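You operate a simulated robot arm through the tools that you are given. There is no shell and no other tool.

Carry out the task below with a simulated robot arm. There is one attempt and no reset: what you move stays moved.

JOB
Swap the unplugged lamp's grey bulb for the blue one and light it.
Fine: the grey bulb goes in the tray's empty cup; screw the new bulb home, then plug in at the power block, then switch on.

Only the result counts: the job must be done as asked and must still hold three seconds after the hand-in. Knocking over, shifting, dropping, spilling or breaking anything else fails it.

ROBOT AND FRAMES
A 6-joint arm with a two-finger parallel gripper, fixed in place. Base frame: the origin is at the foot of the arm, x ahead of it, y to its left, z up; the work surface is at about z = 910. Readings come in mm, degrees, newtons and seconds.
With the tool pointing down near the work surface it reaches from about 240 to 620 mm from the base axis. Its first joint turns from -66.0 to 66.0 degrees. Payload 2.7 kg.
The tool frame sits at the grasp point between the pads (the TCP): z along the fingers, y along the line on which they close. The tips reach 23 mm beyond it. Largest opening 94 mm; finger width 38, thickness 10; the body of the gripper, 54 by 96 mm, starts 39 mm behind the TCP.
Orientation is that of the tool frame in the base frame, as a unit quaternion [w, x, y, z]. With the fingers straight down and closing along the base's y, the tool's x points along the base's -x, its y along +y and its z along -z.

CONTROLS
- The arm moves only by the tool play_rows. Its argument "commands" is a list of rows, each a list of 7 numbers: the opening in per cent of the stroke, from 0 (shut) to 100 (fully open), then the shift along the tool's x, y, z in mm, then the turn, a rotation vector about the tool's x, y, z in degrees. In form: [[fingers, x, y, z, wx, wy, wz], ...]. A call has 1 to 20 rows; each row is the pose to reach, as a shift and turn from the pose commanded when the call began, along the tool's axes at that moment. Rows are played at 5 a second. More than 50 mm and 8.6 degrees between two rows, or a gripper value outside its range, and nothing of the call is played. Where a pose cannot be reached the arm comes as near as it can. A force on the tool above 90 N (or 10 N above the force at the start of the call, whichever is more), or a blocked arm, ends the call early, and 0.2 s more pass. Each finger travels about 45 mm/s and halts on what it meets, pressing with about 32 N; the grip force reading is that of the motor and also rises with nothing between the fingers. The clock runs only during rows and for 0.2 s after the last one: add rows that repeat a pose to give the fingers time. It gives the time, the measured TCP pose, the force on the tool (base axes), the opening and the grip force at its end, in the units of the frame above (readings bear some noise), with the torque about the TCP (base axes, N m) and any sound that the robot's microphone picked up, and new pictures: "views" is both (left out), scene, wrist or none.
- Cameras (640 x 400 px; columns grow to the right, rows downward): "scene" is fixed at [81.8, -435, 1410]; the picture's right is [0.75, -0.66, 0.00], its down [-0.34, -0.38, -0.86] and it looks along [0.57, 0.64, -0.51] (base axes); focal length 234 px, centre (320, 200). "wrist" rides on the gripper at [86, 16, -74] in the tool frame; the picture's right is [-0.18, 0.98, 0.00], its down [-0.58, -0.11, -0.81] and it looks along [-0.79, -0.15, 0.59] (tool axes); focal length 243 px, centre (320, 200). There is no depth. A picture from a camera that has moved, and an enlarged one, comes with that camera's place and axes in the base frame and with its lens.
- enlarge(camera, box): a new picture of the part [left, top, right, bottom] of that camera's present view, enlarged. The clock stands still meanwhile.
- sign_off(): hands the job in; it is judged then, once.

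Places have to be worked out from the pictures, the camera data and where the tool is seen. Open the gripper and draw the arm clear of the work before you hand the job in, unless the task says otherwise.

The tools are called as name(argument=value, ...) on one line, values as JSON. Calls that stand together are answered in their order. play_rows: Moves the arm, as the interface text tells. Its arguments: {"type":"object","properties":{"commands":{"type":"array"},"views":{"type":"string","enum":["both","scene","wrist","none"]}},"required":["commands"]} The other tools are called the same way: enlarge (camera, box) takes an enlarged picture of a part of a camera's view; sign_off () hands the job in.

At the start:

```text
time_s: 0.0
position: [353.9, 54.9, 1293.2]
orientation: [0.001, 0.0, 1.0, 0.0]
force: [1.1, -0.2, 0.6]
moment: [-0.03, 0.04, 0.03]
grip_width: 94.1
gripper_force: 0.0
```

scene: 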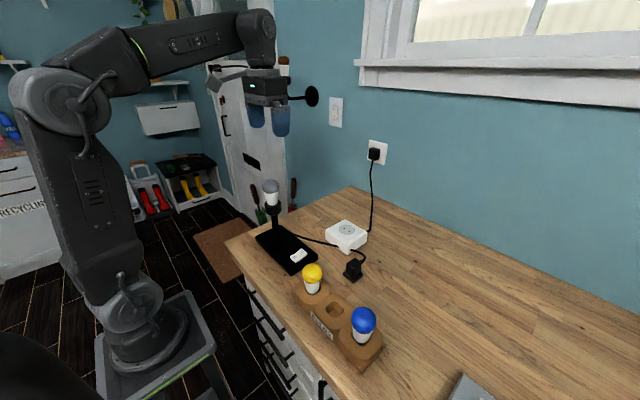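
wrist: 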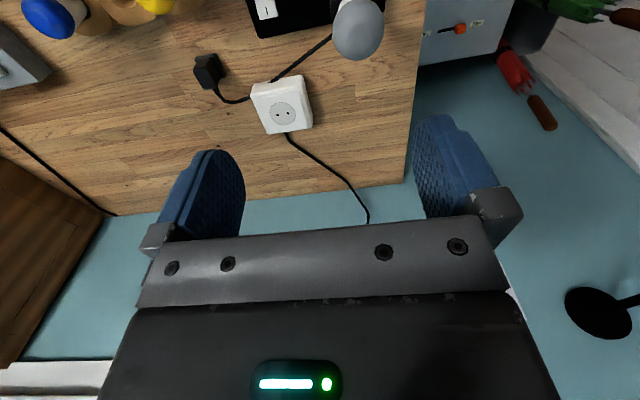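

I begin by taking enlarged views of the work area, to locate the lamp, tray, plug and power block.

enlarge(camera="scene", box=[220, 160, 400, 290])

enlarge(camera="scene", box=[270, 240, 430, 390])

enlarge(camera="wrist", box=[0, 0, 420, 200])

```text
3.08 times, centred on (310, 225) of scene
camera zoom: at [81.8, -435.0, 1410.0], right [0.75, -0.66, 0.0], down [-0.34, -0.38, -0.86], along [0.57, 0.64, -0.51], focal length 719 px, centre (351, 123)
```

zoom: 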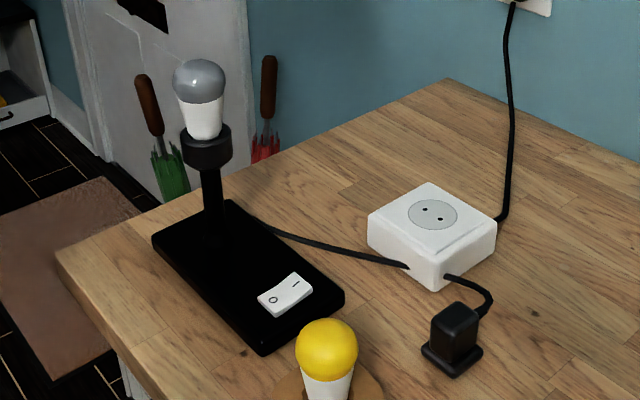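

```text
2.67 times, centred on (350, 315) of scene
camera zoom: at [81.8, -435.0, 1410.0], right [0.75, -0.66, 0.0], down [-0.34, -0.38, -0.86], along [0.57, 0.64, -0.51], focal length 623 px, centre (240, -107)
```

zoom: 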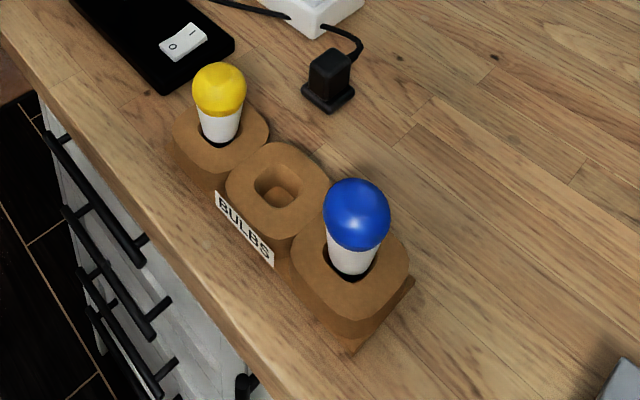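

```text
1.52 times, centred on (210, 100) of wrist
camera zoom: at [267.8, 70.8, 1367.4], right [0.18, 0.98, 0.0], down [0.58, -0.11, 0.81], along [0.79, -0.15, -0.59], focal length 370 px, centre (488, 352)
```

zoom: 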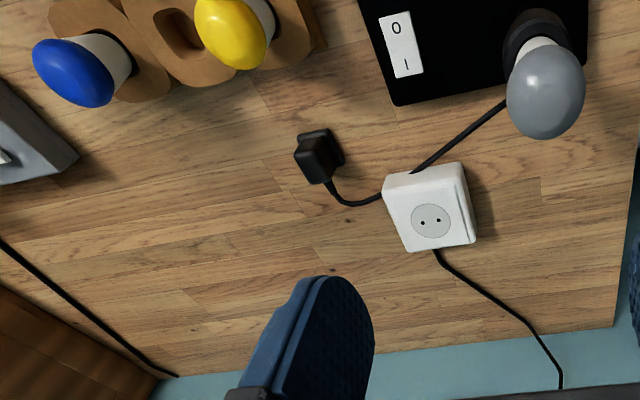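

The scene and wrist rays put the grey bulb at about (358, 88) with its dome centre near z≈1107. The tray cups come out near x≈315, with yellow at y≈-142, the empty cup at y≈-217 and blue at y≈-292. I'll move above the lamp bulb to refine this.

play_rows(commands=[[100, -2, 17, 36, 0, 0, 0], [100, -4, 33, 73, 0, 0, 0], [100, -4, 33, 73, 0, 0, 0]])

```text
time_s: 0.8
position: [357.8, 89.2, 1220.8]
orientation: [0.001, 0.0, 1.0, 0.0]
force: [-0.1, 0.2, -0.4]
moment: [0.0, 0.01, -0.03]
grip_width: 94.1
gripper_force: 0.0
camera wrist: at [271.2, 104.2, 1294.9], right [0.18, 0.98, 0.0], down [0.58, -0.11, 0.81], along [0.79, -0.15, -0.59], focal length 243 px, centre (320, 200)
```

scene: 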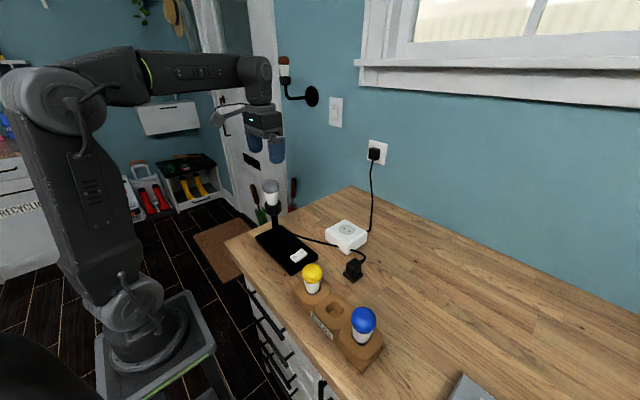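
wrist: 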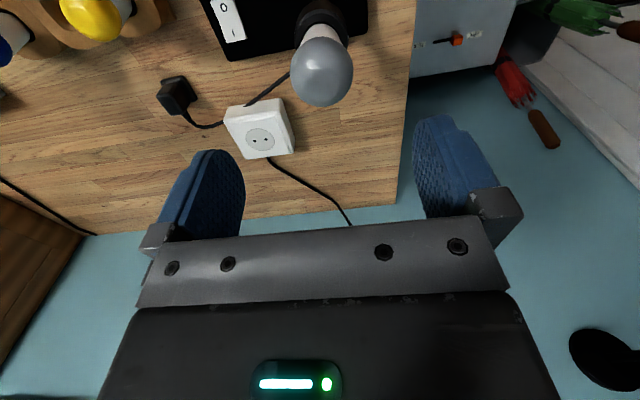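

The bulb shows close to under the TCP. I'll enlarge both views to refine its centre and dome height.

enlarge(camera="scene", box=[240, 120, 320, 270])

enlarge(camera="wrist", box=[260, 0, 400, 120])

```text
2.67 times, centred on (280, 195) of scene
camera zoom: at [81.8, -435.0, 1410.0], right [0.75, -0.66, 0.0], down [-0.34, -0.38, -0.86], along [0.57, 0.64, -0.51], focal length 623 px, centre (427, 213)
```

zoom: 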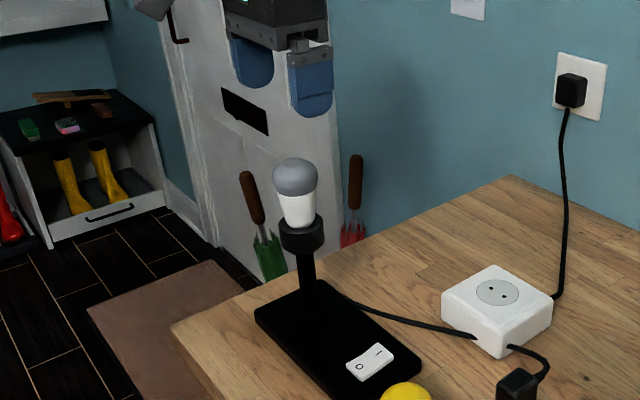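

```text
3.33 times, centred on (330, 60) of wrist
camera zoom: at [271.2, 104.2, 1294.9], right [0.18, 0.98, 0.0], down [0.58, -0.11, 0.81], along [0.79, -0.15, -0.59], focal length 809 px, centre (287, 667)
```

zoom: 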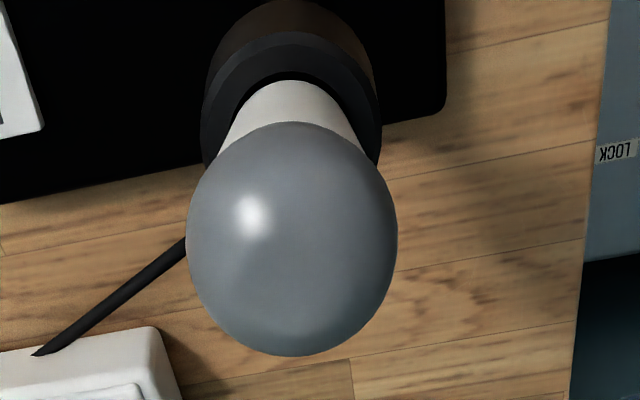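

The refined dome centre is about (360, 88.3, 1108) with a radius of about 24 mm. I'll turn the tool +85° while high, which gives room to unscrew anticlockwise, and centre over the bulb.

play_rows(commands=[[100, -2, 0, 0, 0, 0, 8.5], [100, -2, 0, 0, 0, 0, 17], [100, -2, 0, 0, 0, 0, 25.5], [100, -2, 0, 0, 0, 0, 34], [100, -2, 0, 0, 0, 0, 42.5], [100, -2, 0, 0, 0, 0, 51], [100, -2, 0, 0, 0, 0, 59.5], [100, -2, 0, 0, 0, 0, 68], [100, -2, 0, 0, 0, 0, 76.5], [100, -2, 0, 0, 0, 0, 85], [100, -2, 0, 0, 0, 0, 85]])

```text
time_s: 3.2
position: [360.4, 89.6, 1220.0]
orientation: [-0.001, 0.676, 0.737, 0.0]
force: [0.7, -0.4, 0.0]
moment: [-0.07, 0.0, 0.01]
grip_width: 93.8
gripper_force: 0.0
camera wrist: at [369.3, 175.5, 1294.4], right [0.99, -0.1, 0.0], down [-0.06, -0.59, 0.81], along [-0.08, -0.8, -0.59], focal length 243 px, centre (320, 200)
```

scene: 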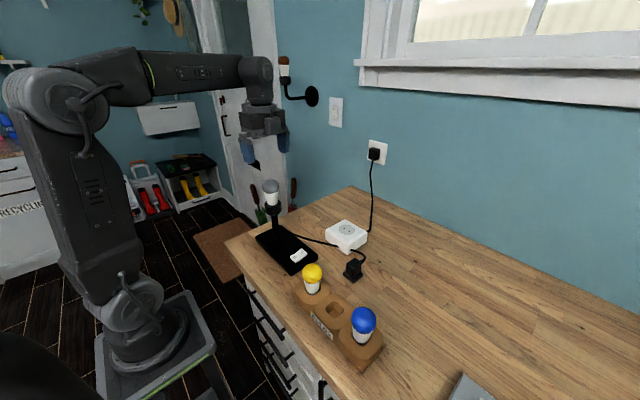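
wrist: 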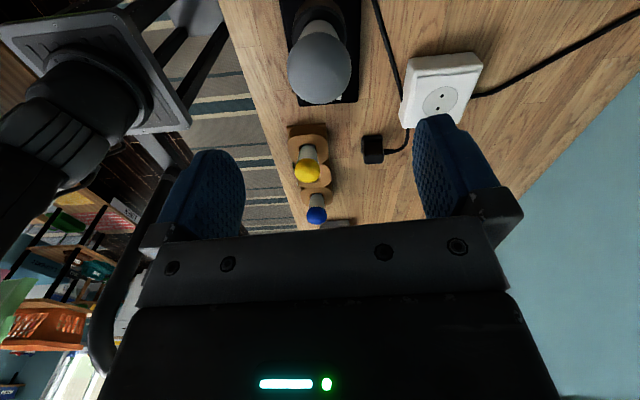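

The wrist view at this orientation also shows the bulb on the tool axis to within about 1 mm. I'll lower to TCP z≈1110 with the fingers open and check the centring.

play_rows(commands=[[100, 0, 0, 40, 0, 0, 0], [100, 0, 0, 70, 0, 0, 0], [100, 0, 0, 95, 0, 0, 0], [100, 0, 0, 110, 0, 0, 0], [100, 0, 0, 110, 0, 0, 0]])

```text
time_s: 4.4
position: [360.7, 89.5, 1109.7]
orientation: [0.0, 0.676, 0.737, 0.001]
force: [-0.2, 0.7, -0.1]
moment: [-0.02, -0.01, 0.03]
grip_width: 93.9
gripper_force: 0.1
camera wrist: at [369.0, 175.5, 1184.0], right [1.0, -0.1, 0.0], down [-0.06, -0.59, 0.81], along [-0.08, -0.8, -0.59], focal length 243 px, centre (320, 200)
```

scene: 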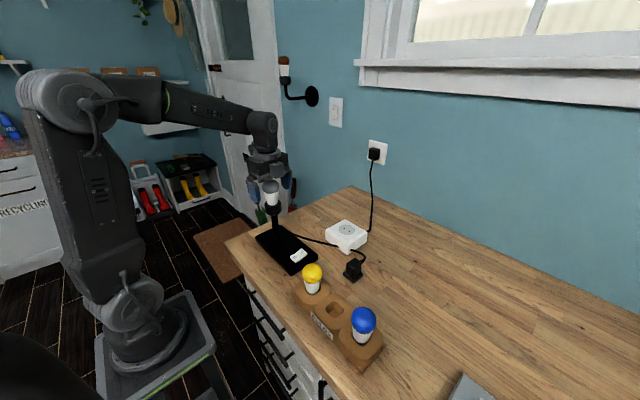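
wrist: 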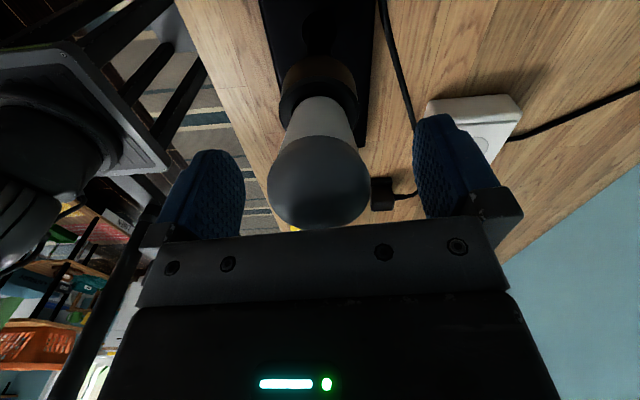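

The dome sits at (319, 180) in the wrist view, right at the TCP projection, so it's centred. I'll close on the bulb now.

play_rows(commands=[[60, 0, 0, 0, 0, 0, 0], [50, 0, 0, 0, 0, 0, 0], [30, 0, 0, 0, 0, 0, 0], [20, 0, 0, 0, 0, 0, 0], [20, 0, 0, 0, 0, 0, 0]])

```text
time_s: 5.6
position: [360.6, 89.0, 1110.7]
orientation: [0.0, 0.676, 0.737, 0.0]
force: [-4.1, 0.4, 0.5]
moment: [0.02, 0.03, 0.03]
grip_width: 46.3
gripper_force: 31.5
camera wrist: at [368.8, 175.5, 1184.3], right [1.0, -0.1, 0.0], down [-0.06, -0.59, 0.81], along [-0.08, -0.8, -0.59], focal length 243 px, centre (320, 200)
```

scene: 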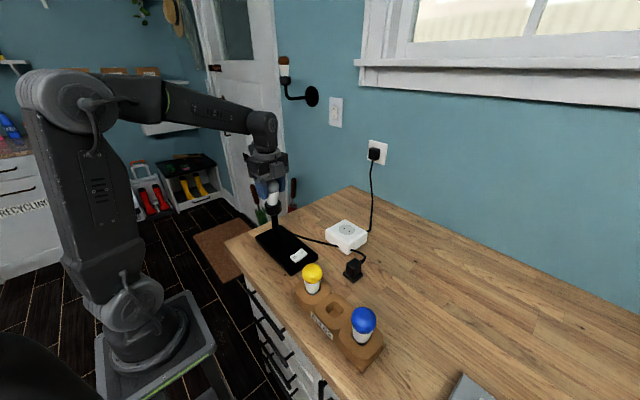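
wrist: 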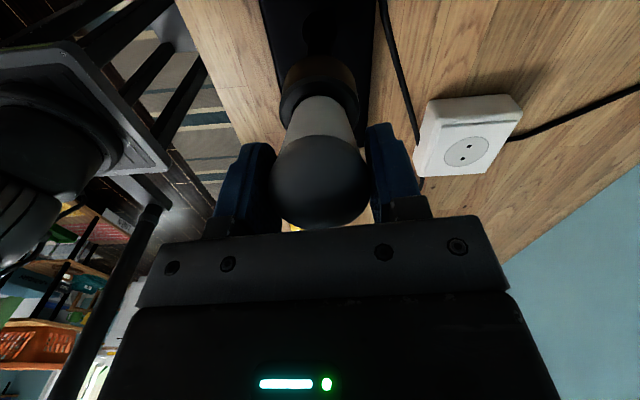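

The grip holds at 46.3 mm and 31.5 N with a small side load. I'll turn a little anticlockwise seen from above (negative about tool z) and read the torque and vertical force to learn about the thread.

play_rows(commands=[[20, 0, 0, 0, 0, 0, -8.5], [20, 0, 0, 0, 0, 0, -17], [20, 0, 0, 0, 0, 0, -25.5], [20, 0, 0, 0, 0, 0, -34]], views="wrist")

```text
time_s: 6.6
position: [361.0, 88.8, 1111.5]
orientation: [0.001, 0.429, 0.904, 0.002]
force: [-2.0, 2.0, 11.6]
moment: [0.16, 0.32, -0.05]
grip_width: 46.3
gripper_force: 32.2
camera wrist: at [318.3, 165.3, 1185.3], right [0.88, 0.48, 0.0], down [0.28, -0.52, 0.81], along [0.39, -0.71, -0.59], focal length 243 px, centre (320, 200)
```

wrist: 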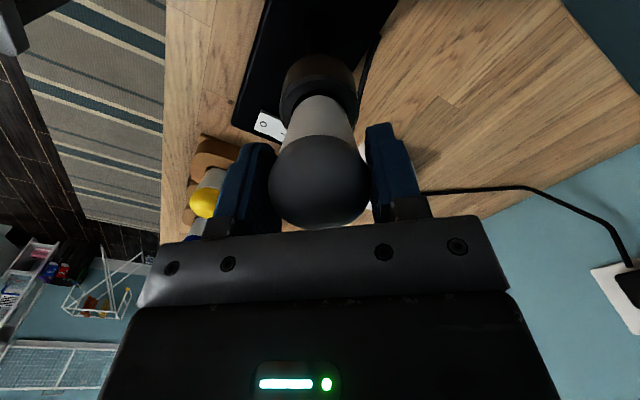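

The thread works: the bulb pushes the tool up with 11.6 N after 34°. I'll keep turning with a small lift that follows the thread.

play_rows(commands=[[20, 0, 0, -0.3, 0, 0, -8.5], [20, 0, 0, -0.6, 0, 0, -17], [20, 0, 0, -0.9, 0, 0, -25.5], [20, 0, 0, -1.2, 0, 0, -34]], views="none")

```text
time_s: 7.6
position: [361.2, 90.4, 1112.0]
orientation: [0.002, 0.146, 0.989, 0.002]
force: [4.1, 10.7, 17.1]
moment: [0.19, 0.25, -0.03]
grip_width: 46.0
gripper_force: 31.6
```

The upward force is still growing (17 N) and a lateral +y load of about 11 N has appeared. I'll relieve both with a small lift and a shift, without rotation, to gauge the stiffness.

play_rows(commands=[[20, 0.2, 0.6, -0.8, 0, 0, 0], [20, 0.3, 1.0, -1.5, 0, 0, 0], [20, 0.3, 1.0, -1.5, 0, 0, 0]], views="wrist")

```text
time_s: 8.4
position: [361.3, 88.1, 1112.4]
orientation: [0.0, 0.147, 0.989, 0.0]
force: [12.0, 4.6, -2.7]
moment: [0.03, -0.67, 0.0]
grip_width: 46.5
gripper_force: 32.3
camera wrist: at [283.1, 129.4, 1186.3], right [0.46, 0.89, 0.0], down [0.52, -0.27, 0.81], along [0.71, -0.37, -0.59], focal length 243 px, centre (320, 200)
```

wrist: 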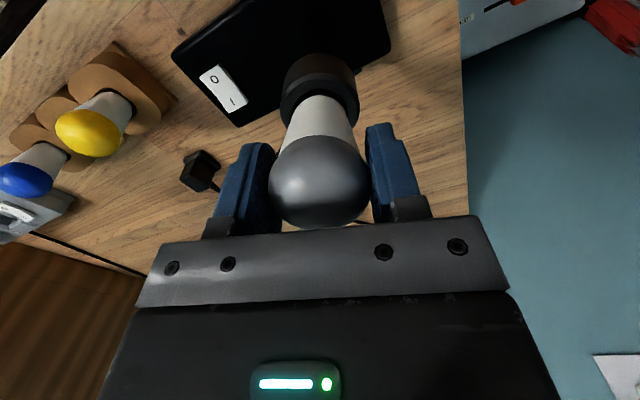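

Stiffness is about 13 N/mm, and the rise so far is about 2.5 mm over 68°. I'll continue anticlockwise at about 0.3 mm per 8.5° and take up the lateral offset.

play_rows(commands=[[20, -0.7, 0.5, -0.2, 0, 0, -8.5], [20, -0.7, 0.5, -0.5, 0, 0, -17], [20, -0.7, 0.5, -0.8, 0, 0, -25.5], [20, -0.7, 0.5, -1.1, 0, 0, -34]], views="none")

```text
time_s: 9.4
position: [359.7, 89.7, 1113.5]
orientation: [-0.002, -0.15, 0.989, 0.001]
force: [4.1, 1.9, -11.7]
moment: [-0.04, -0.22, 0.01]
grip_width: 46.2
gripper_force: 31.7
```

Fz is now -11.7 N, so I'm lifting slightly faster than the thread; the pitch looks nearer 4 mm per turn. I'll continue with less lift.

play_rows(commands=[[20, -0.2, 0.2, 0, 0, 0, -8.5], [20, -0.2, 0.2, 0, 0, 0, -17], [20, -0.2, 0.2, -0.1, 0, 0, -25.5], [20, -0.2, 0.2, -0.2, 0, 0, -34], [20, -0.2, 0.2, -0.3, 0, 0, -42.5], [20, -0.2, 0.2, -0.4, 0, 0, -51]], views="wrist")

```text
time_s: 10.8
position: [362.5, 91.0, 1115.2]
orientation: [0.002, -0.561, 0.828, -0.001]
force: [0.1, 0.6, 0.0]
moment: [-0.03, -0.01, 0.0]
grip_width: 46.4
gripper_force: 31.6
camera wrist: at [314.5, 15.3, 1188.8], right [-0.84, 0.54, 0.0], down [0.31, 0.5, 0.81], along [0.44, 0.68, -0.59], focal length 243 px, centre (320, 200)
```

wrist: 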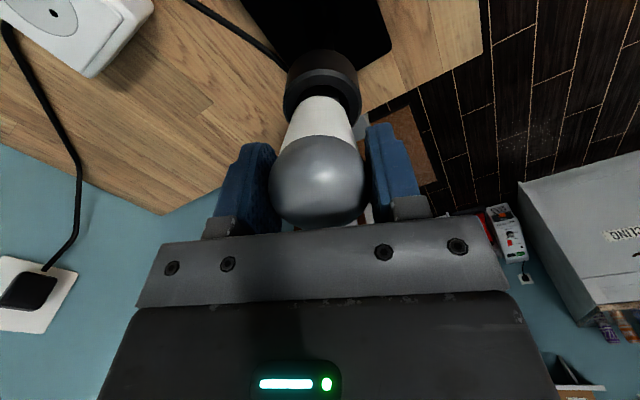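

All forces fell to zero after about 153° of turning, so the thread seems released. I'll lift gently and watch whether the bulb comes free.

play_rows(commands=[[20, 0, 0, -2, 0, 0, 0], [20, 0, 0, -4, 0, 0, 0], [20, 0, 0, -6, 0, 0, 0], [20, 0, 0, -8, 0, 0, 0]])

```text
time_s: 11.8
position: [361.5, 91.5, 1123.0]
orientation: [0.0, -0.559, 0.829, 0.0]
force: [-0.2, 0.0, -0.6]
moment: [0.01, -0.01, -0.01]
grip_width: 46.3
gripper_force: 31.6
camera wrist: at [313.9, 15.1, 1196.6], right [-0.84, 0.54, 0.0], down [0.32, 0.5, 0.81], along [0.43, 0.68, -0.59], focal length 243 px, centre (320, 200)
```

scene: 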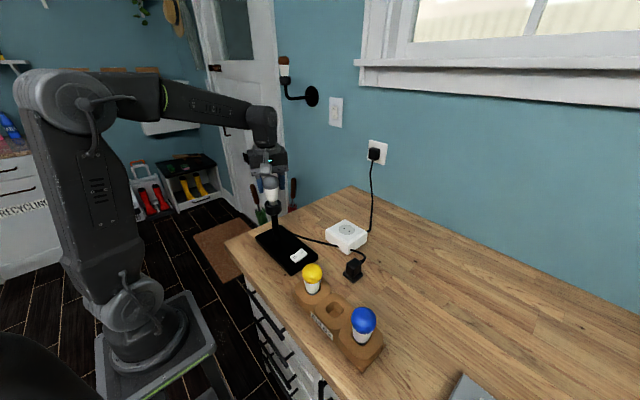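
wrist: 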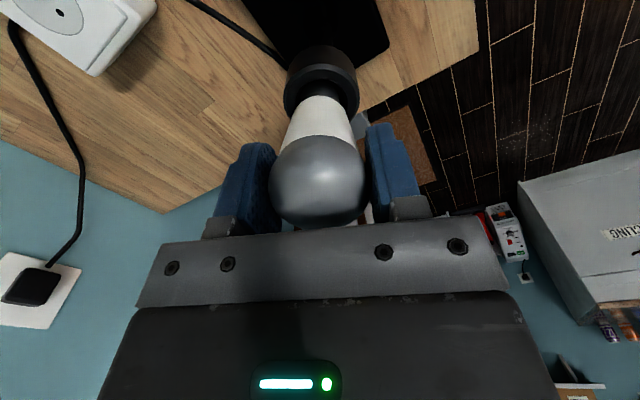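

The bulb is coming up with the gripper (no load, same place in the wrist view). I'll lift it well clear of the socket.

play_rows(commands=[[20, 0, 0, -10, 0, 0, 0], [20, 0, 0, -25, 0, 0, 0], [20, 0, 0, -45, 0, 0, 0], [20, 0, 0, -70, 0, 0, 0], [20, 0, 0, -70, 0, 0, 0]])

enlarge(camera="scene", box=[230, 120, 310, 240])

enlarge(camera="wrist", box=[230, 20, 410, 240])

```text
time_s: 13.0
position: [362.6, 90.4, 1192.5]
orientation: [0.001, -0.559, 0.829, 0.0]
force: [0.3, -0.9, -1.1]
moment: [-0.01, 0.0, 0.01]
grip_width: 46.4
gripper_force: 32.5
camera wrist: at [314.5, 14.7, 1266.2], right [-0.84, 0.54, 0.0], down [0.32, 0.5, 0.81], along [0.43, 0.68, -0.59], focal length 243 px, centre (320, 200)
```

scene: 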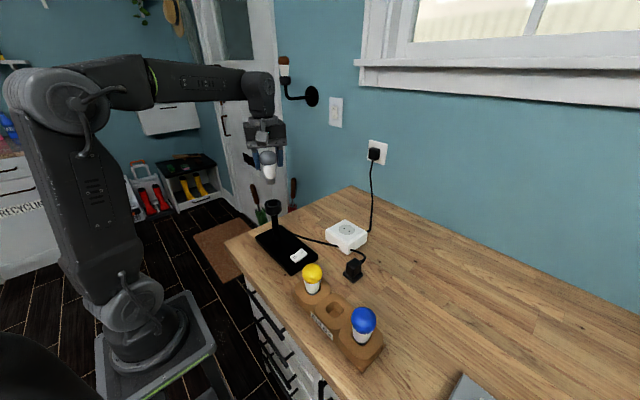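
wrist: 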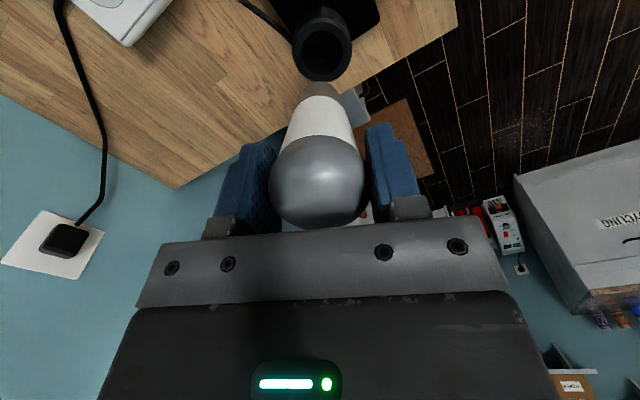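

```text
3.33 times, centred on (270, 180) of scene
camera zoom: at [81.8, -435.0, 1410.0], right [0.75, -0.66, 0.0], down [-0.34, -0.38, -0.86], along [0.57, 0.64, -0.51], focal length 779 px, centre (487, 267)
```

zoom: 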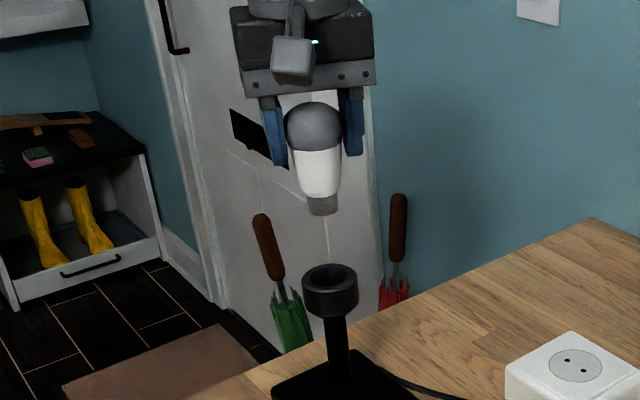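

```text
1.82 times, centred on (320, 130) of wrist
camera zoom: at [314.5, 14.7, 1266.2], right [-0.84, 0.54, 0.0], down [0.32, 0.5, 0.81], along [0.43, 0.68, -0.59], focal length 441 px, centre (320, 327)
```

zoom: 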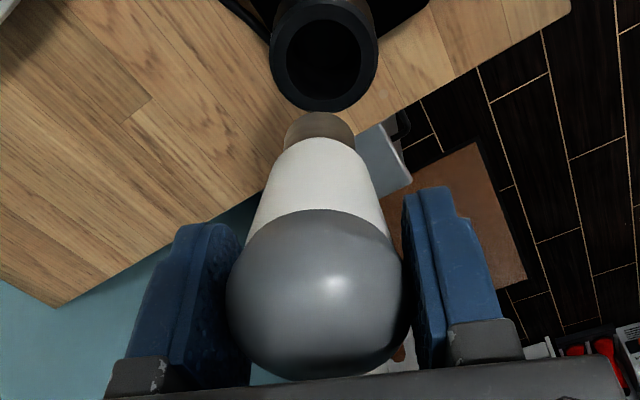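

The grey bulb is out; its cap ends about 73 mm below the TCP, and the socket axis is at about (361, 89) with its rim at z≈1055. I'll carry the bulb high to above the tray's empty cup at about (315, -217), turning so the fingers close along base x.

play_rows(commands=[[20, 20, -4.7, 0, 0, 0, -2.2], [20, 50, -11.8, 0, 0, 0, -4.4], [20, 85, -20.1, 5, 0, 0, -6.6], [20, 120, -28.4, 10, 0, 0, -8.8], [20, 155, -36.7, 15, 0, 0, -11], [20, 190, -44.9, 20, 0, 0, -13.2], [20, 225, -53.2, 25, 0, 0, -15.4], [20, 255, -60.3, 30, 0, 0, -17.6], [20, 280, -66.2, 35, 0, 0, -19.8], [20, 302.7, -71.6, 40, 0, 0, -22], [20, 302.7, -71.6, 40, 0, 0, -22]])

```text
time_s: 15.4
position: [314.8, -217.8, 1151.5]
orientation: [-0.001, 0.708, -0.706, 0.0]
force: [-0.4, 0.9, -0.6]
moment: [0.0, 0.01, -0.02]
grip_width: 46.5
gripper_force: 32.0
camera wrist: at [298.7, -304.9, 1225.4], right [-0.98, 0.18, 0.0], down [0.11, 0.58, 0.81], along [0.15, 0.79, -0.59], focal length 243 px, centre (320, 200)
```

scene: 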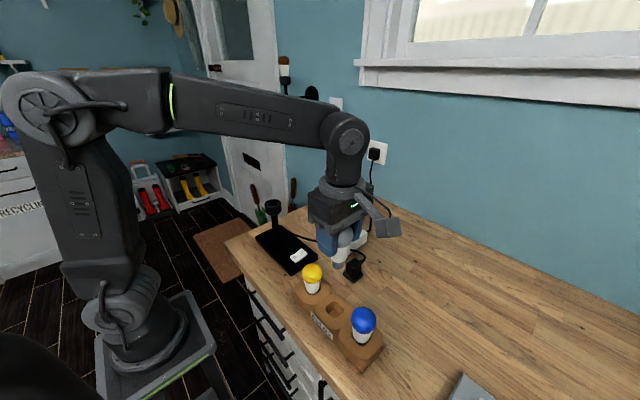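
wrist: 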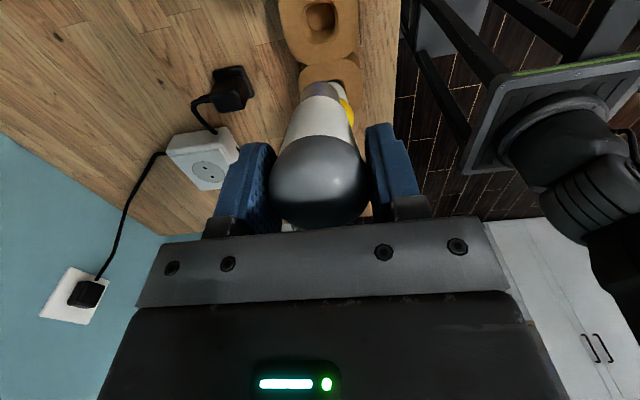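

The wrist view shows the empty cup. I'll enlarge both views to fix its centre.

enlarge(camera="wrist", box=[240, 0, 400, 100])

enlarge(camera="scene", box=[280, 250, 400, 380])

```text
4.00 times, centred on (320, 50) of wrist
camera zoom: at [298.7, -304.9, 1225.4], right [-0.98, 0.18, 0.0], down [0.11, 0.58, 0.81], along [0.15, 0.79, -0.59], focal length 970 px, centre (320, 800)
```

zoom: 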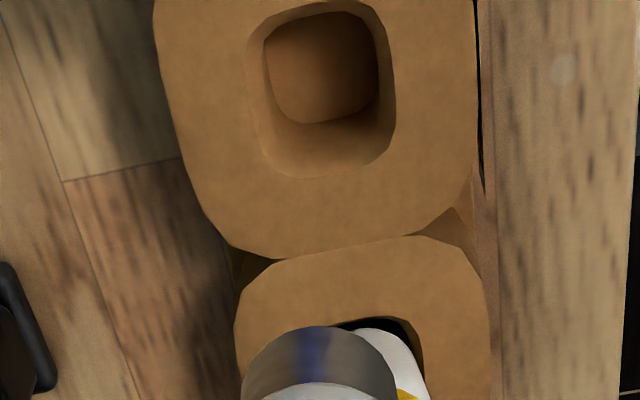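

```text
3.08 times, centred on (340, 315) of scene
camera zoom: at [81.8, -435.0, 1410.0], right [0.75, -0.66, 0.0], down [-0.34, -0.38, -0.86], along [0.57, 0.64, -0.51], focal length 719 px, centre (258, -154)
```

zoom: 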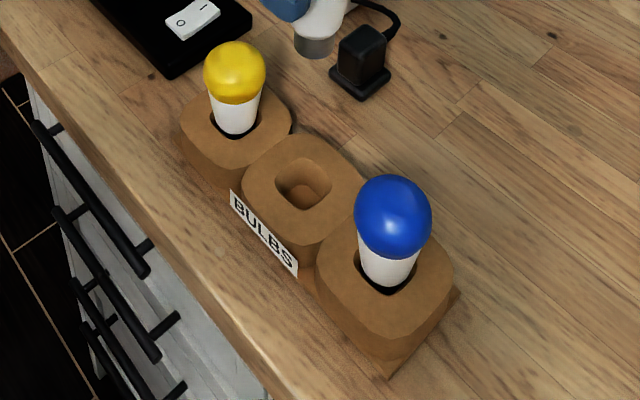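

The cup centre comes out at about (314.7, -218, rim z≈945), matching the TCP. I'll check the held bulb for tilt before inserting it.

enlarge(camera="scene", box=[300, 190, 400, 290])

enlarge(camera="wrist", box=[240, 60, 400, 240])

```text
4.00 times, centred on (350, 240) of scene
camera zoom: at [81.8, -435.0, 1410.0], right [0.75, -0.66, 0.0], down [-0.34, -0.38, -0.86], along [0.57, 0.64, -0.51], focal length 935 px, centre (200, 40)
```

zoom: 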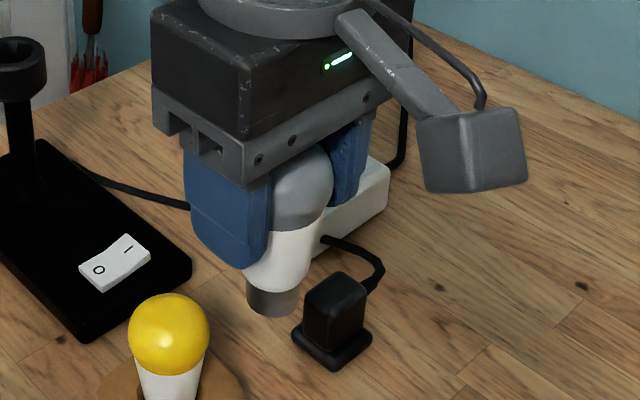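

```text
2.22 times, centred on (320, 150) of wrist
camera zoom: at [298.7, -304.9, 1225.4], right [-0.98, 0.18, 0.0], down [0.11, 0.58, 0.81], along [0.15, 0.79, -0.59], focal length 539 px, centre (320, 311)
```

zoom: 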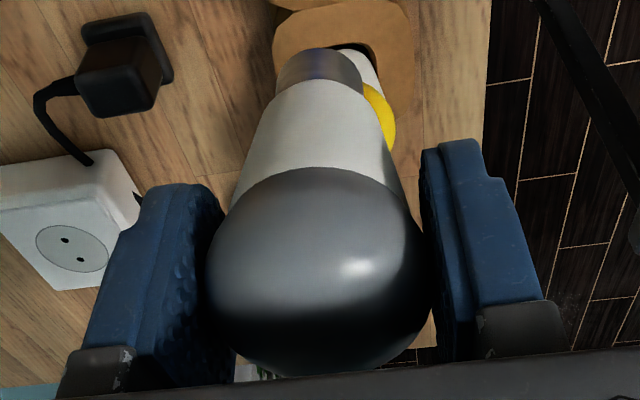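

The bulb hangs upright on the tool axis with its cap bottom about 69 mm below the TCP. I'll lower it so the cap just enters the cup, then check.

play_rows(commands=[[20, 0, 0, 35, 0, 0, 0], [20, 0, 0, 70, 0, 0, 0], [20, 0, 0, 100, 0, 0, 0], [20, 0, 0, 120, 0, 0, 0], [20, 0, 0, 133, 0, 0, 0], [20, 0, 0, 133, 0, 0, 0]])

enlarge(camera="scene", box=[280, 250, 400, 380])

enlarge(camera="wrist", box=[240, 20, 400, 240])

```text
time_s: 16.8
position: [317.0, -216.0, 1018.9]
orientation: [0.001, -0.707, 0.707, 0.0]
force: [-0.3, 0.6, -0.2]
moment: [-0.01, -0.02, 0.03]
grip_width: 46.4
gripper_force: 32.3
camera wrist: at [299.2, -304.4, 1093.0], right [-0.98, 0.18, 0.0], down [0.11, 0.58, 0.81], along [0.15, 0.79, -0.59], focal length 243 px, centre (320, 200)
```

scene: 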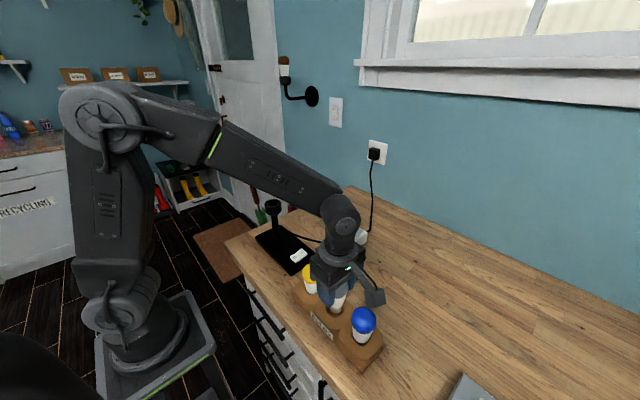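
wrist: 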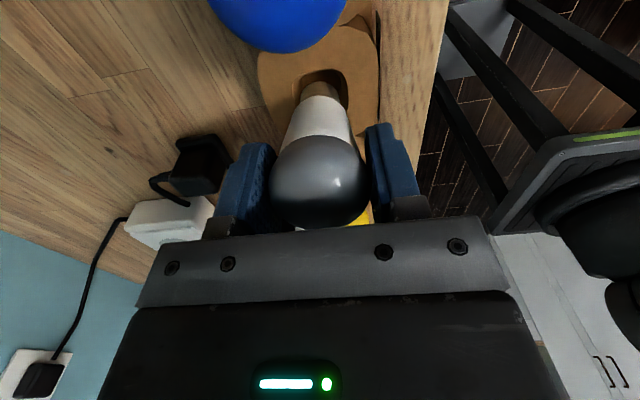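

```text
3.08 times, centred on (340, 315) of scene
camera zoom: at [81.8, -435.0, 1410.0], right [0.75, -0.66, 0.0], down [-0.34, -0.38, -0.86], along [0.57, 0.64, -0.51], focal length 719 px, centre (258, -154)
```

zoom: 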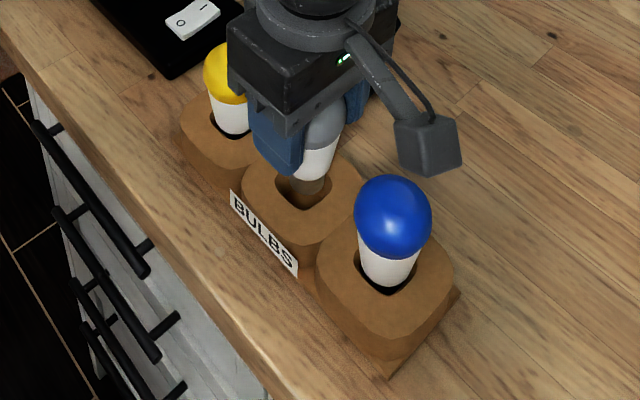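

```text
1.82 times, centred on (320, 130) of wrist
camera zoom: at [299.2, -304.4, 1093.0], right [-0.98, 0.18, 0.0], down [0.11, 0.58, 0.81], along [0.15, 0.79, -0.59], focal length 441 px, centre (320, 327)
```

zoom: 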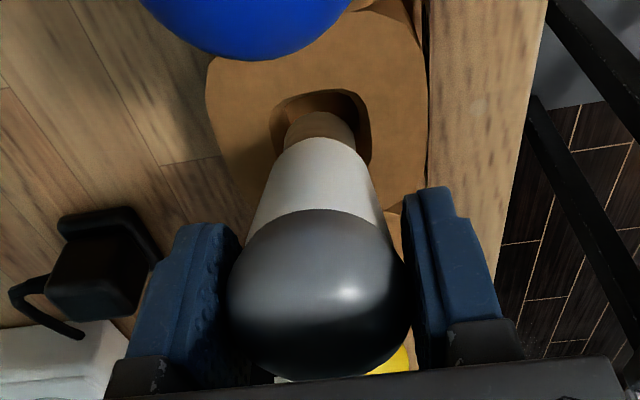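

The cap is centred over the hole to within about 1 mm. I'll continue down slowly while watching Fz.

play_rows(commands=[[20, 0, 0, 8, 0, 0, 0], [20, 0, 0, 14, 0, 0, 0], [20, 0, 0, 18, 0, 0, 0], [20, 0, 0, 21, 0, 0, 0]], views="none")

play_rows(commands=[[20, 0, 0, 1.5, 0, 0, 0], [20, 0, 0, 3, 0, 0, 0]], views="none")

```text
time_s: 17.8
position: [315.0, -215.7, 997.8]
orientation: [0.001, -0.707, 0.707, 0.001]
force: [0.5, 0.4, -0.3]
moment: [0.03, -0.03, 0.01]
grip_width: 46.0
gripper_force: 32.4
```

```text
time_s: 18.4
position: [314.6, -216.8, 994.7]
orientation: [0.0, 0.707, -0.707, -0.001]
force: [0.5, -0.7, -0.1]
moment: [0.01, -0.03, 0.03]
grip_width: 46.2
gripper_force: 32.0
```

There's no contact yet at z≈994.7. I'll continue in small steps until the bulb seats.

play_rows(commands=[[20, 0, 0, 1, 0, 0, 0], [20, 0, 0, 2, 0, 0, 0]], views="none")

play_rows(commands=[[20, 0, 0, 0.7, 0, 0, 0], [20, 0, 0, 1.4, 0, 0, 0]], views="both")

```text
time_s: 19.0
position: [315.5, -216.0, 993.0]
orientation: [0.0, 0.707, -0.707, 0.0]
force: [-0.7, 0.3, 4.9]
moment: [-0.01, 0.06, -0.01]
grip_width: 45.8
gripper_force: 32.6
```

```text
time_s: 19.6
position: [314.5, -217.2, 994.2]
orientation: [0.001, -0.707, 0.707, 0.0]
force: [-2.4, 5.8, 20.9]
moment: [0.02, 0.1, 0.01]
grip_width: 46.0
gripper_force: 31.7
camera wrist: at [298.9, -304.5, 1067.3], right [-0.98, 0.18, 0.0], down [0.11, 0.58, 0.81], along [0.15, 0.79, -0.59], focal length 243 px, centre (320, 200)
```

scene: 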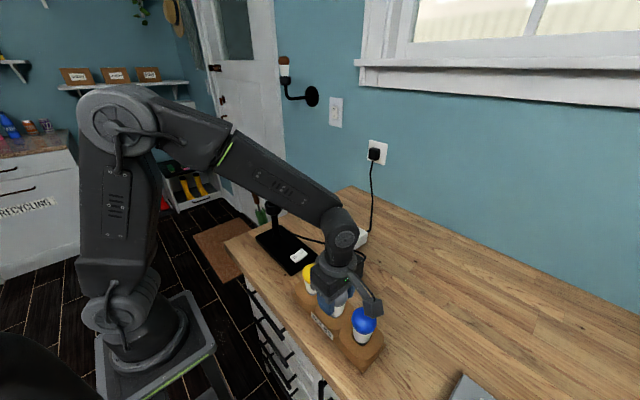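
wrist: 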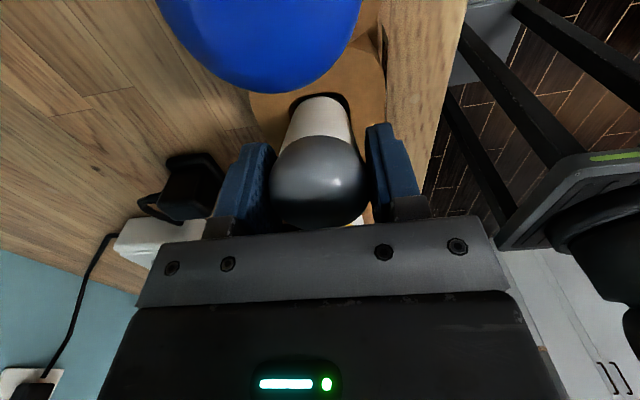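

The bulb is seated on the cup floor (Fz 21 N). I'll back off 1.3 mm to unload it, then open the fingers.

play_rows(commands=[[20, 0, 0, -1.3, 0, 0, 0], [35, 0, 0, -1.3, 0, 0, 0], [60, 0, 0, -1.3, 0, 0, 0], [100, 0, 0, -1.3, 0, 0, 0], [100, 0, 0, -1.3, 0, 0, 0], [100, 0, 0, -1.3, 0, 0, 0]])

enlarge(camera="wrist", box=[220, 0, 440, 240])

```text
time_s: 21.0
position: [314.9, -216.5, 993.0]
orientation: [-0.001, 0.707, -0.707, 0.0]
force: [0.3, 0.3, -0.3]
moment: [0.02, -0.04, -0.01]
grip_width: 93.8
gripper_force: 0.0
camera wrist: at [298.5, -304.4, 1067.1], right [-0.98, 0.18, 0.0], down [0.11, 0.58, 0.81], along [0.15, 0.79, -0.59], focal length 243 px, centre (320, 200)
```

scene: 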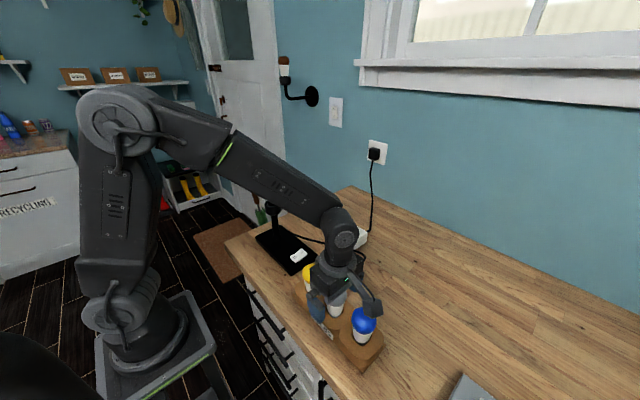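
wrist: 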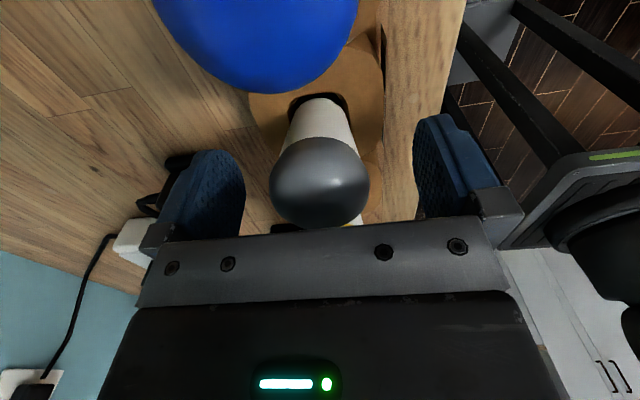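

```text
1.67 times, centred on (330, 120) of wrist
camera zoom: at [298.5, -304.4, 1067.1], right [-0.98, 0.18, 0.0], down [0.11, 0.58, 0.81], along [0.15, 0.79, -0.59], focal length 404 px, centre (303, 333)
```

zoom: 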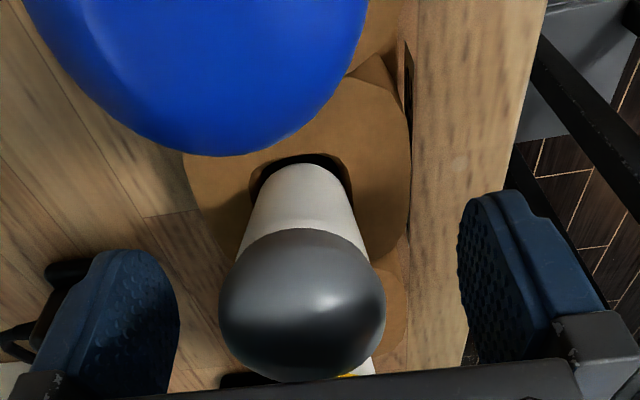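

The grey bulb stands upright in the middle cup. I'll rise straight up, then move to above the blue bulb near (315.5, -292).

play_rows(commands=[[100, 0, 0, -15, 0, 0, 0], [100, 0, 0, -45, 0, 0, 0], [100, 0, 0, -80, 0, 0, 0], [100, 0, 0, -100, 0, 0, 0], [100, 37, 0, -100, 0, 0, 0], [100, 75.9, 0, -100, 0, 0, 0], [100, 75.9, 0, -100, 0, 0, 0]])

enlarge(camera="wrist", box=[240, 0, 400, 140])

enlarge(camera="scene", box=[280, 240, 420, 380])

```text
time_s: 22.6
position: [312.9, -294.4, 1093.2]
orientation: [0.001, -0.707, 0.707, 0.001]
force: [0.5, -0.3, 0.9]
moment: [0.0, -0.03, -0.01]
grip_width: 93.5
gripper_force: 0.1
camera wrist: at [298.1, -381.4, 1167.0], right [-0.98, 0.18, 0.0], down [0.11, 0.58, 0.81], along [0.15, 0.79, -0.59], focal length 243 px, centre (320, 200)
```

scene: 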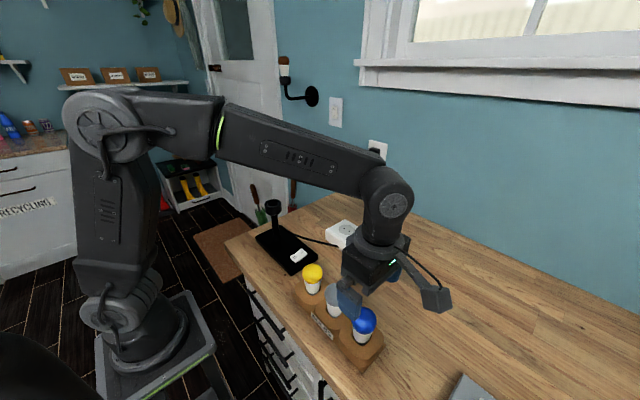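
wrist: 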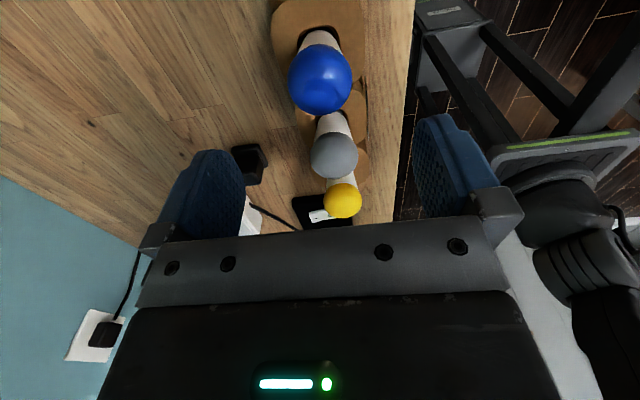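

```text
2.86 times, centred on (320, 70) of wrist
camera zoom: at [298.1, -381.4, 1167.0], right [-0.98, 0.18, 0.0], down [0.11, 0.58, 0.81], along [0.15, 0.79, -0.59], focal length 693 px, centre (320, 571)
```

zoom: 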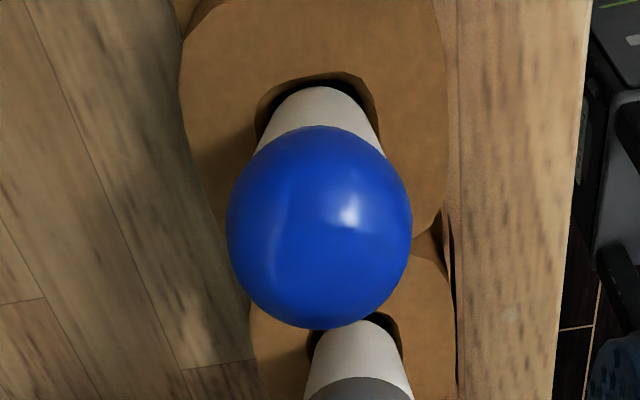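

```text
2.86 times, centred on (350, 310) of scene
camera zoom: at [81.8, -435.0, 1410.0], right [0.75, -0.66, 0.0], down [-0.34, -0.38, -0.86], along [0.57, 0.64, -0.51], focal length 668 px, centre (234, -114)
```

zoom: 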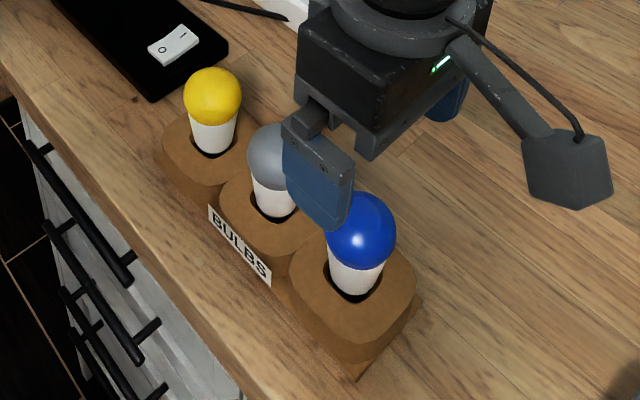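

The blue bulb is centred along the closing direction, and along y it sits about 3 mm nearer the grey bulb than my TCP. I'll correct that, go down to the dome centre and check before closing.

play_rows(commands=[[100, -3, 0, 20, 0, 0, 0], [100, -3, 0, 50, 0, 0, 0], [100, -3, 0, 80, 0, 0, 0], [100, -3, 0, 100, 0, 0, 0], [100, -3, 0, 100, 0, 0, 0]])

enlarge(camera="wrist", box=[220, 60, 440, 240])

```text
time_s: 23.8
position: [314.7, -288.7, 993.6]
orientation: [0.0, 0.707, -0.707, -0.001]
force: [-0.7, 0.3, 0.0]
moment: [0.01, 0.01, -0.02]
grip_width: 93.9
gripper_force: 0.1
camera wrist: at [298.2, -377.0, 1066.0], right [-0.98, 0.18, 0.0], down [0.11, 0.58, 0.81], along [0.15, 0.79, -0.59], focal length 243 px, centre (320, 200)
```

scene: 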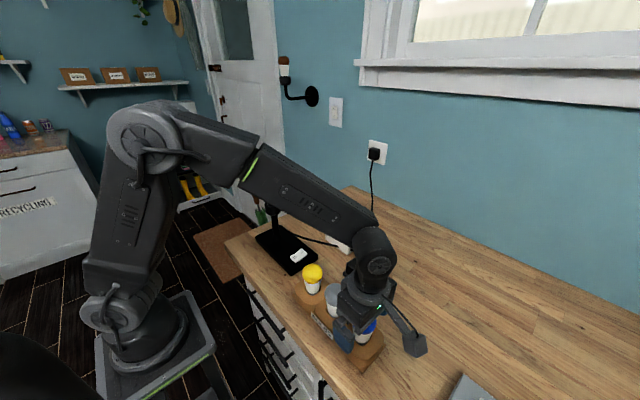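
wrist: 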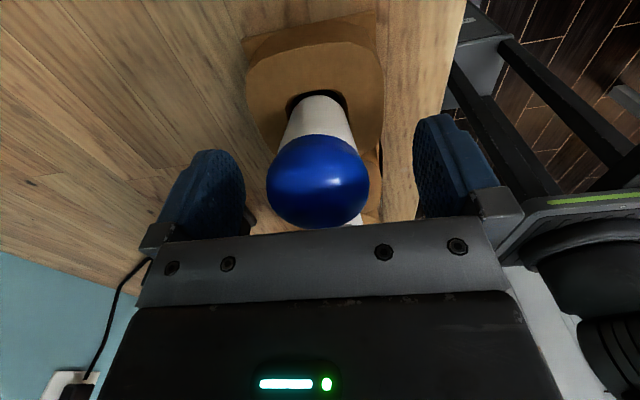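

```text
2.22 times, centred on (330, 150) of wrist
camera zoom: at [298.2, -377.0, 1066.0], right [-0.98, 0.18, 0.0], down [0.11, 0.58, 0.81], along [0.15, 0.79, -0.59], focal length 539 px, centre (298, 311)
```

zoom: 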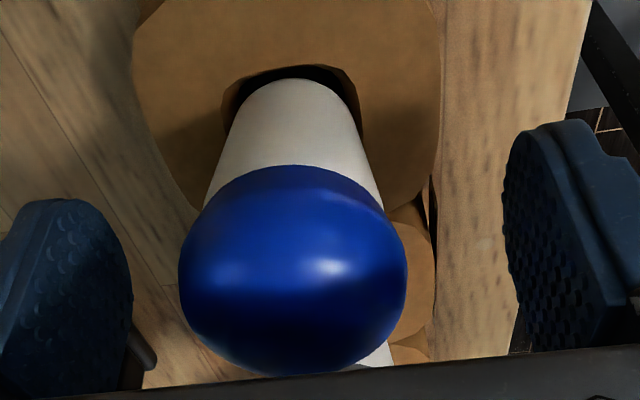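

The blue dome appears at (318, 181), the same as the grey one when it was gripped, so it's centred. I'll close on it.

play_rows(commands=[[60, 0, 0, 0, 0, 0, 0], [50, 0, 0, 0, 0, 0, 0], [30, 0, 0, 0, 0, 0, 0], [20, 0, 0, 0, 0, 0, 0], [20, 0, 0, 0, 0, 0, 0]], views="wrist")

```text
time_s: 25.0
position: [313.4, -289.4, 991.8]
orientation: [0.001, -0.707, 0.707, -0.001]
force: [1.0, 0.1, 0.5]
moment: [0.0, -0.02, 0.0]
grip_width: 46.7
gripper_force: 32.0
camera wrist: at [298.3, -377.1, 1066.5], right [-0.98, 0.18, 0.0], down [0.11, 0.58, 0.81], along [0.15, 0.79, -0.59], focal length 243 px, centre (320, 200)
```

wrist: 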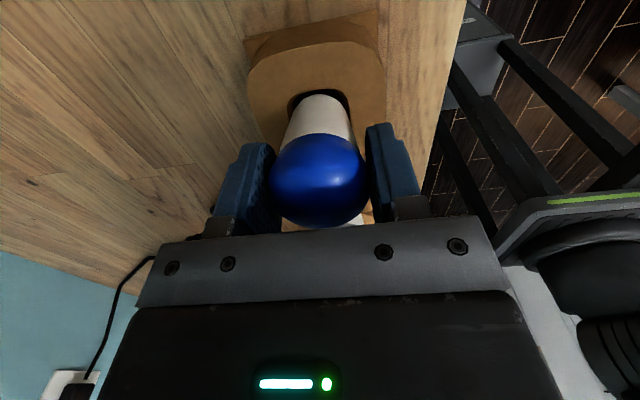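

The blue bulb is gripped (46.7 mm, 32 N, almost no side load). I'll lift straight up out of the cup.

play_rows(commands=[[20, 0, 0, -8, 0, 0, 0], [20, 0, 0, -20, 0, 0, 0], [20, 0, 0, -40, 0, 0, 0], [20, 0, 0, -70, 0, 0, 0], [20, 0, 0, -105, 0, 0, 0], [20, 0, 0, -140, 0, 0, 0], [20, 0, 0, -175, 0, 0, 0], [20, 0, 0, -200, 0, 0, 0], [20, 0, 0, -200, 0, 0, 0]])

enlarge(camera="scene", box=[300, 190, 440, 380])

enlarge(camera="wrist", box=[220, 40, 420, 240])

```text
time_s: 27.0
position: [314.0, -290.6, 1194.1]
orientation: [0.002, -0.707, 0.707, 0.001]
force: [-0.1, 0.3, 0.2]
moment: [-0.02, 0.0, 0.02]
grip_width: 46.7
gripper_force: 32.1
camera wrist: at [298.4, -377.6, 1267.6], right [-0.98, 0.18, 0.0], down [0.11, 0.58, 0.81], along [0.15, 0.79, -0.59], focal length 243 px, centre (320, 200)
```

scene: 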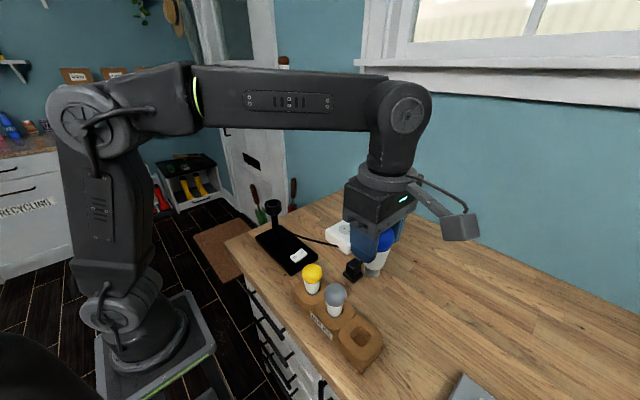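
wrist: 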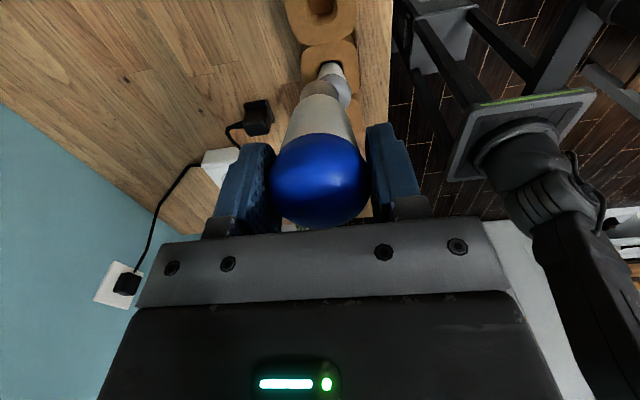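

```text
2.11 times, centred on (370, 285) of scene
camera zoom: at [81.8, -435.0, 1410.0], right [0.75, -0.66, 0.0], down [-0.34, -0.38, -0.86], along [0.57, 0.64, -0.51], focal length 492 px, centre (215, 21)
```

zoom: 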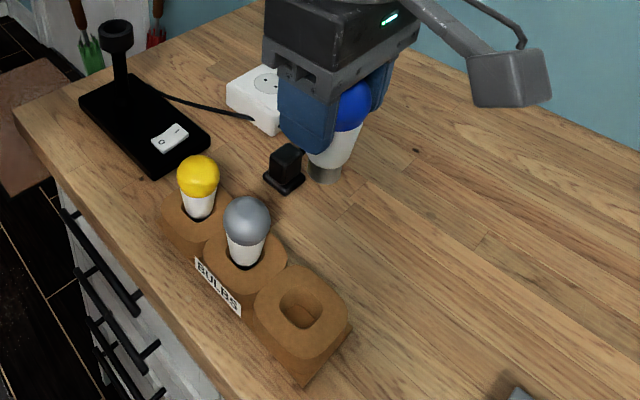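

```text
2.00 times, centred on (320, 140) of wrist
camera zoom: at [298.4, -377.6, 1267.6], right [-0.98, 0.18, 0.0], down [0.11, 0.58, 0.81], along [0.15, 0.79, -0.59], focal length 485 px, centre (320, 320)
```

zoom: 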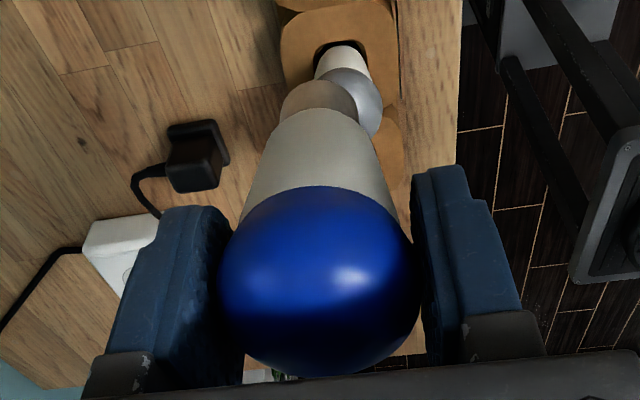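

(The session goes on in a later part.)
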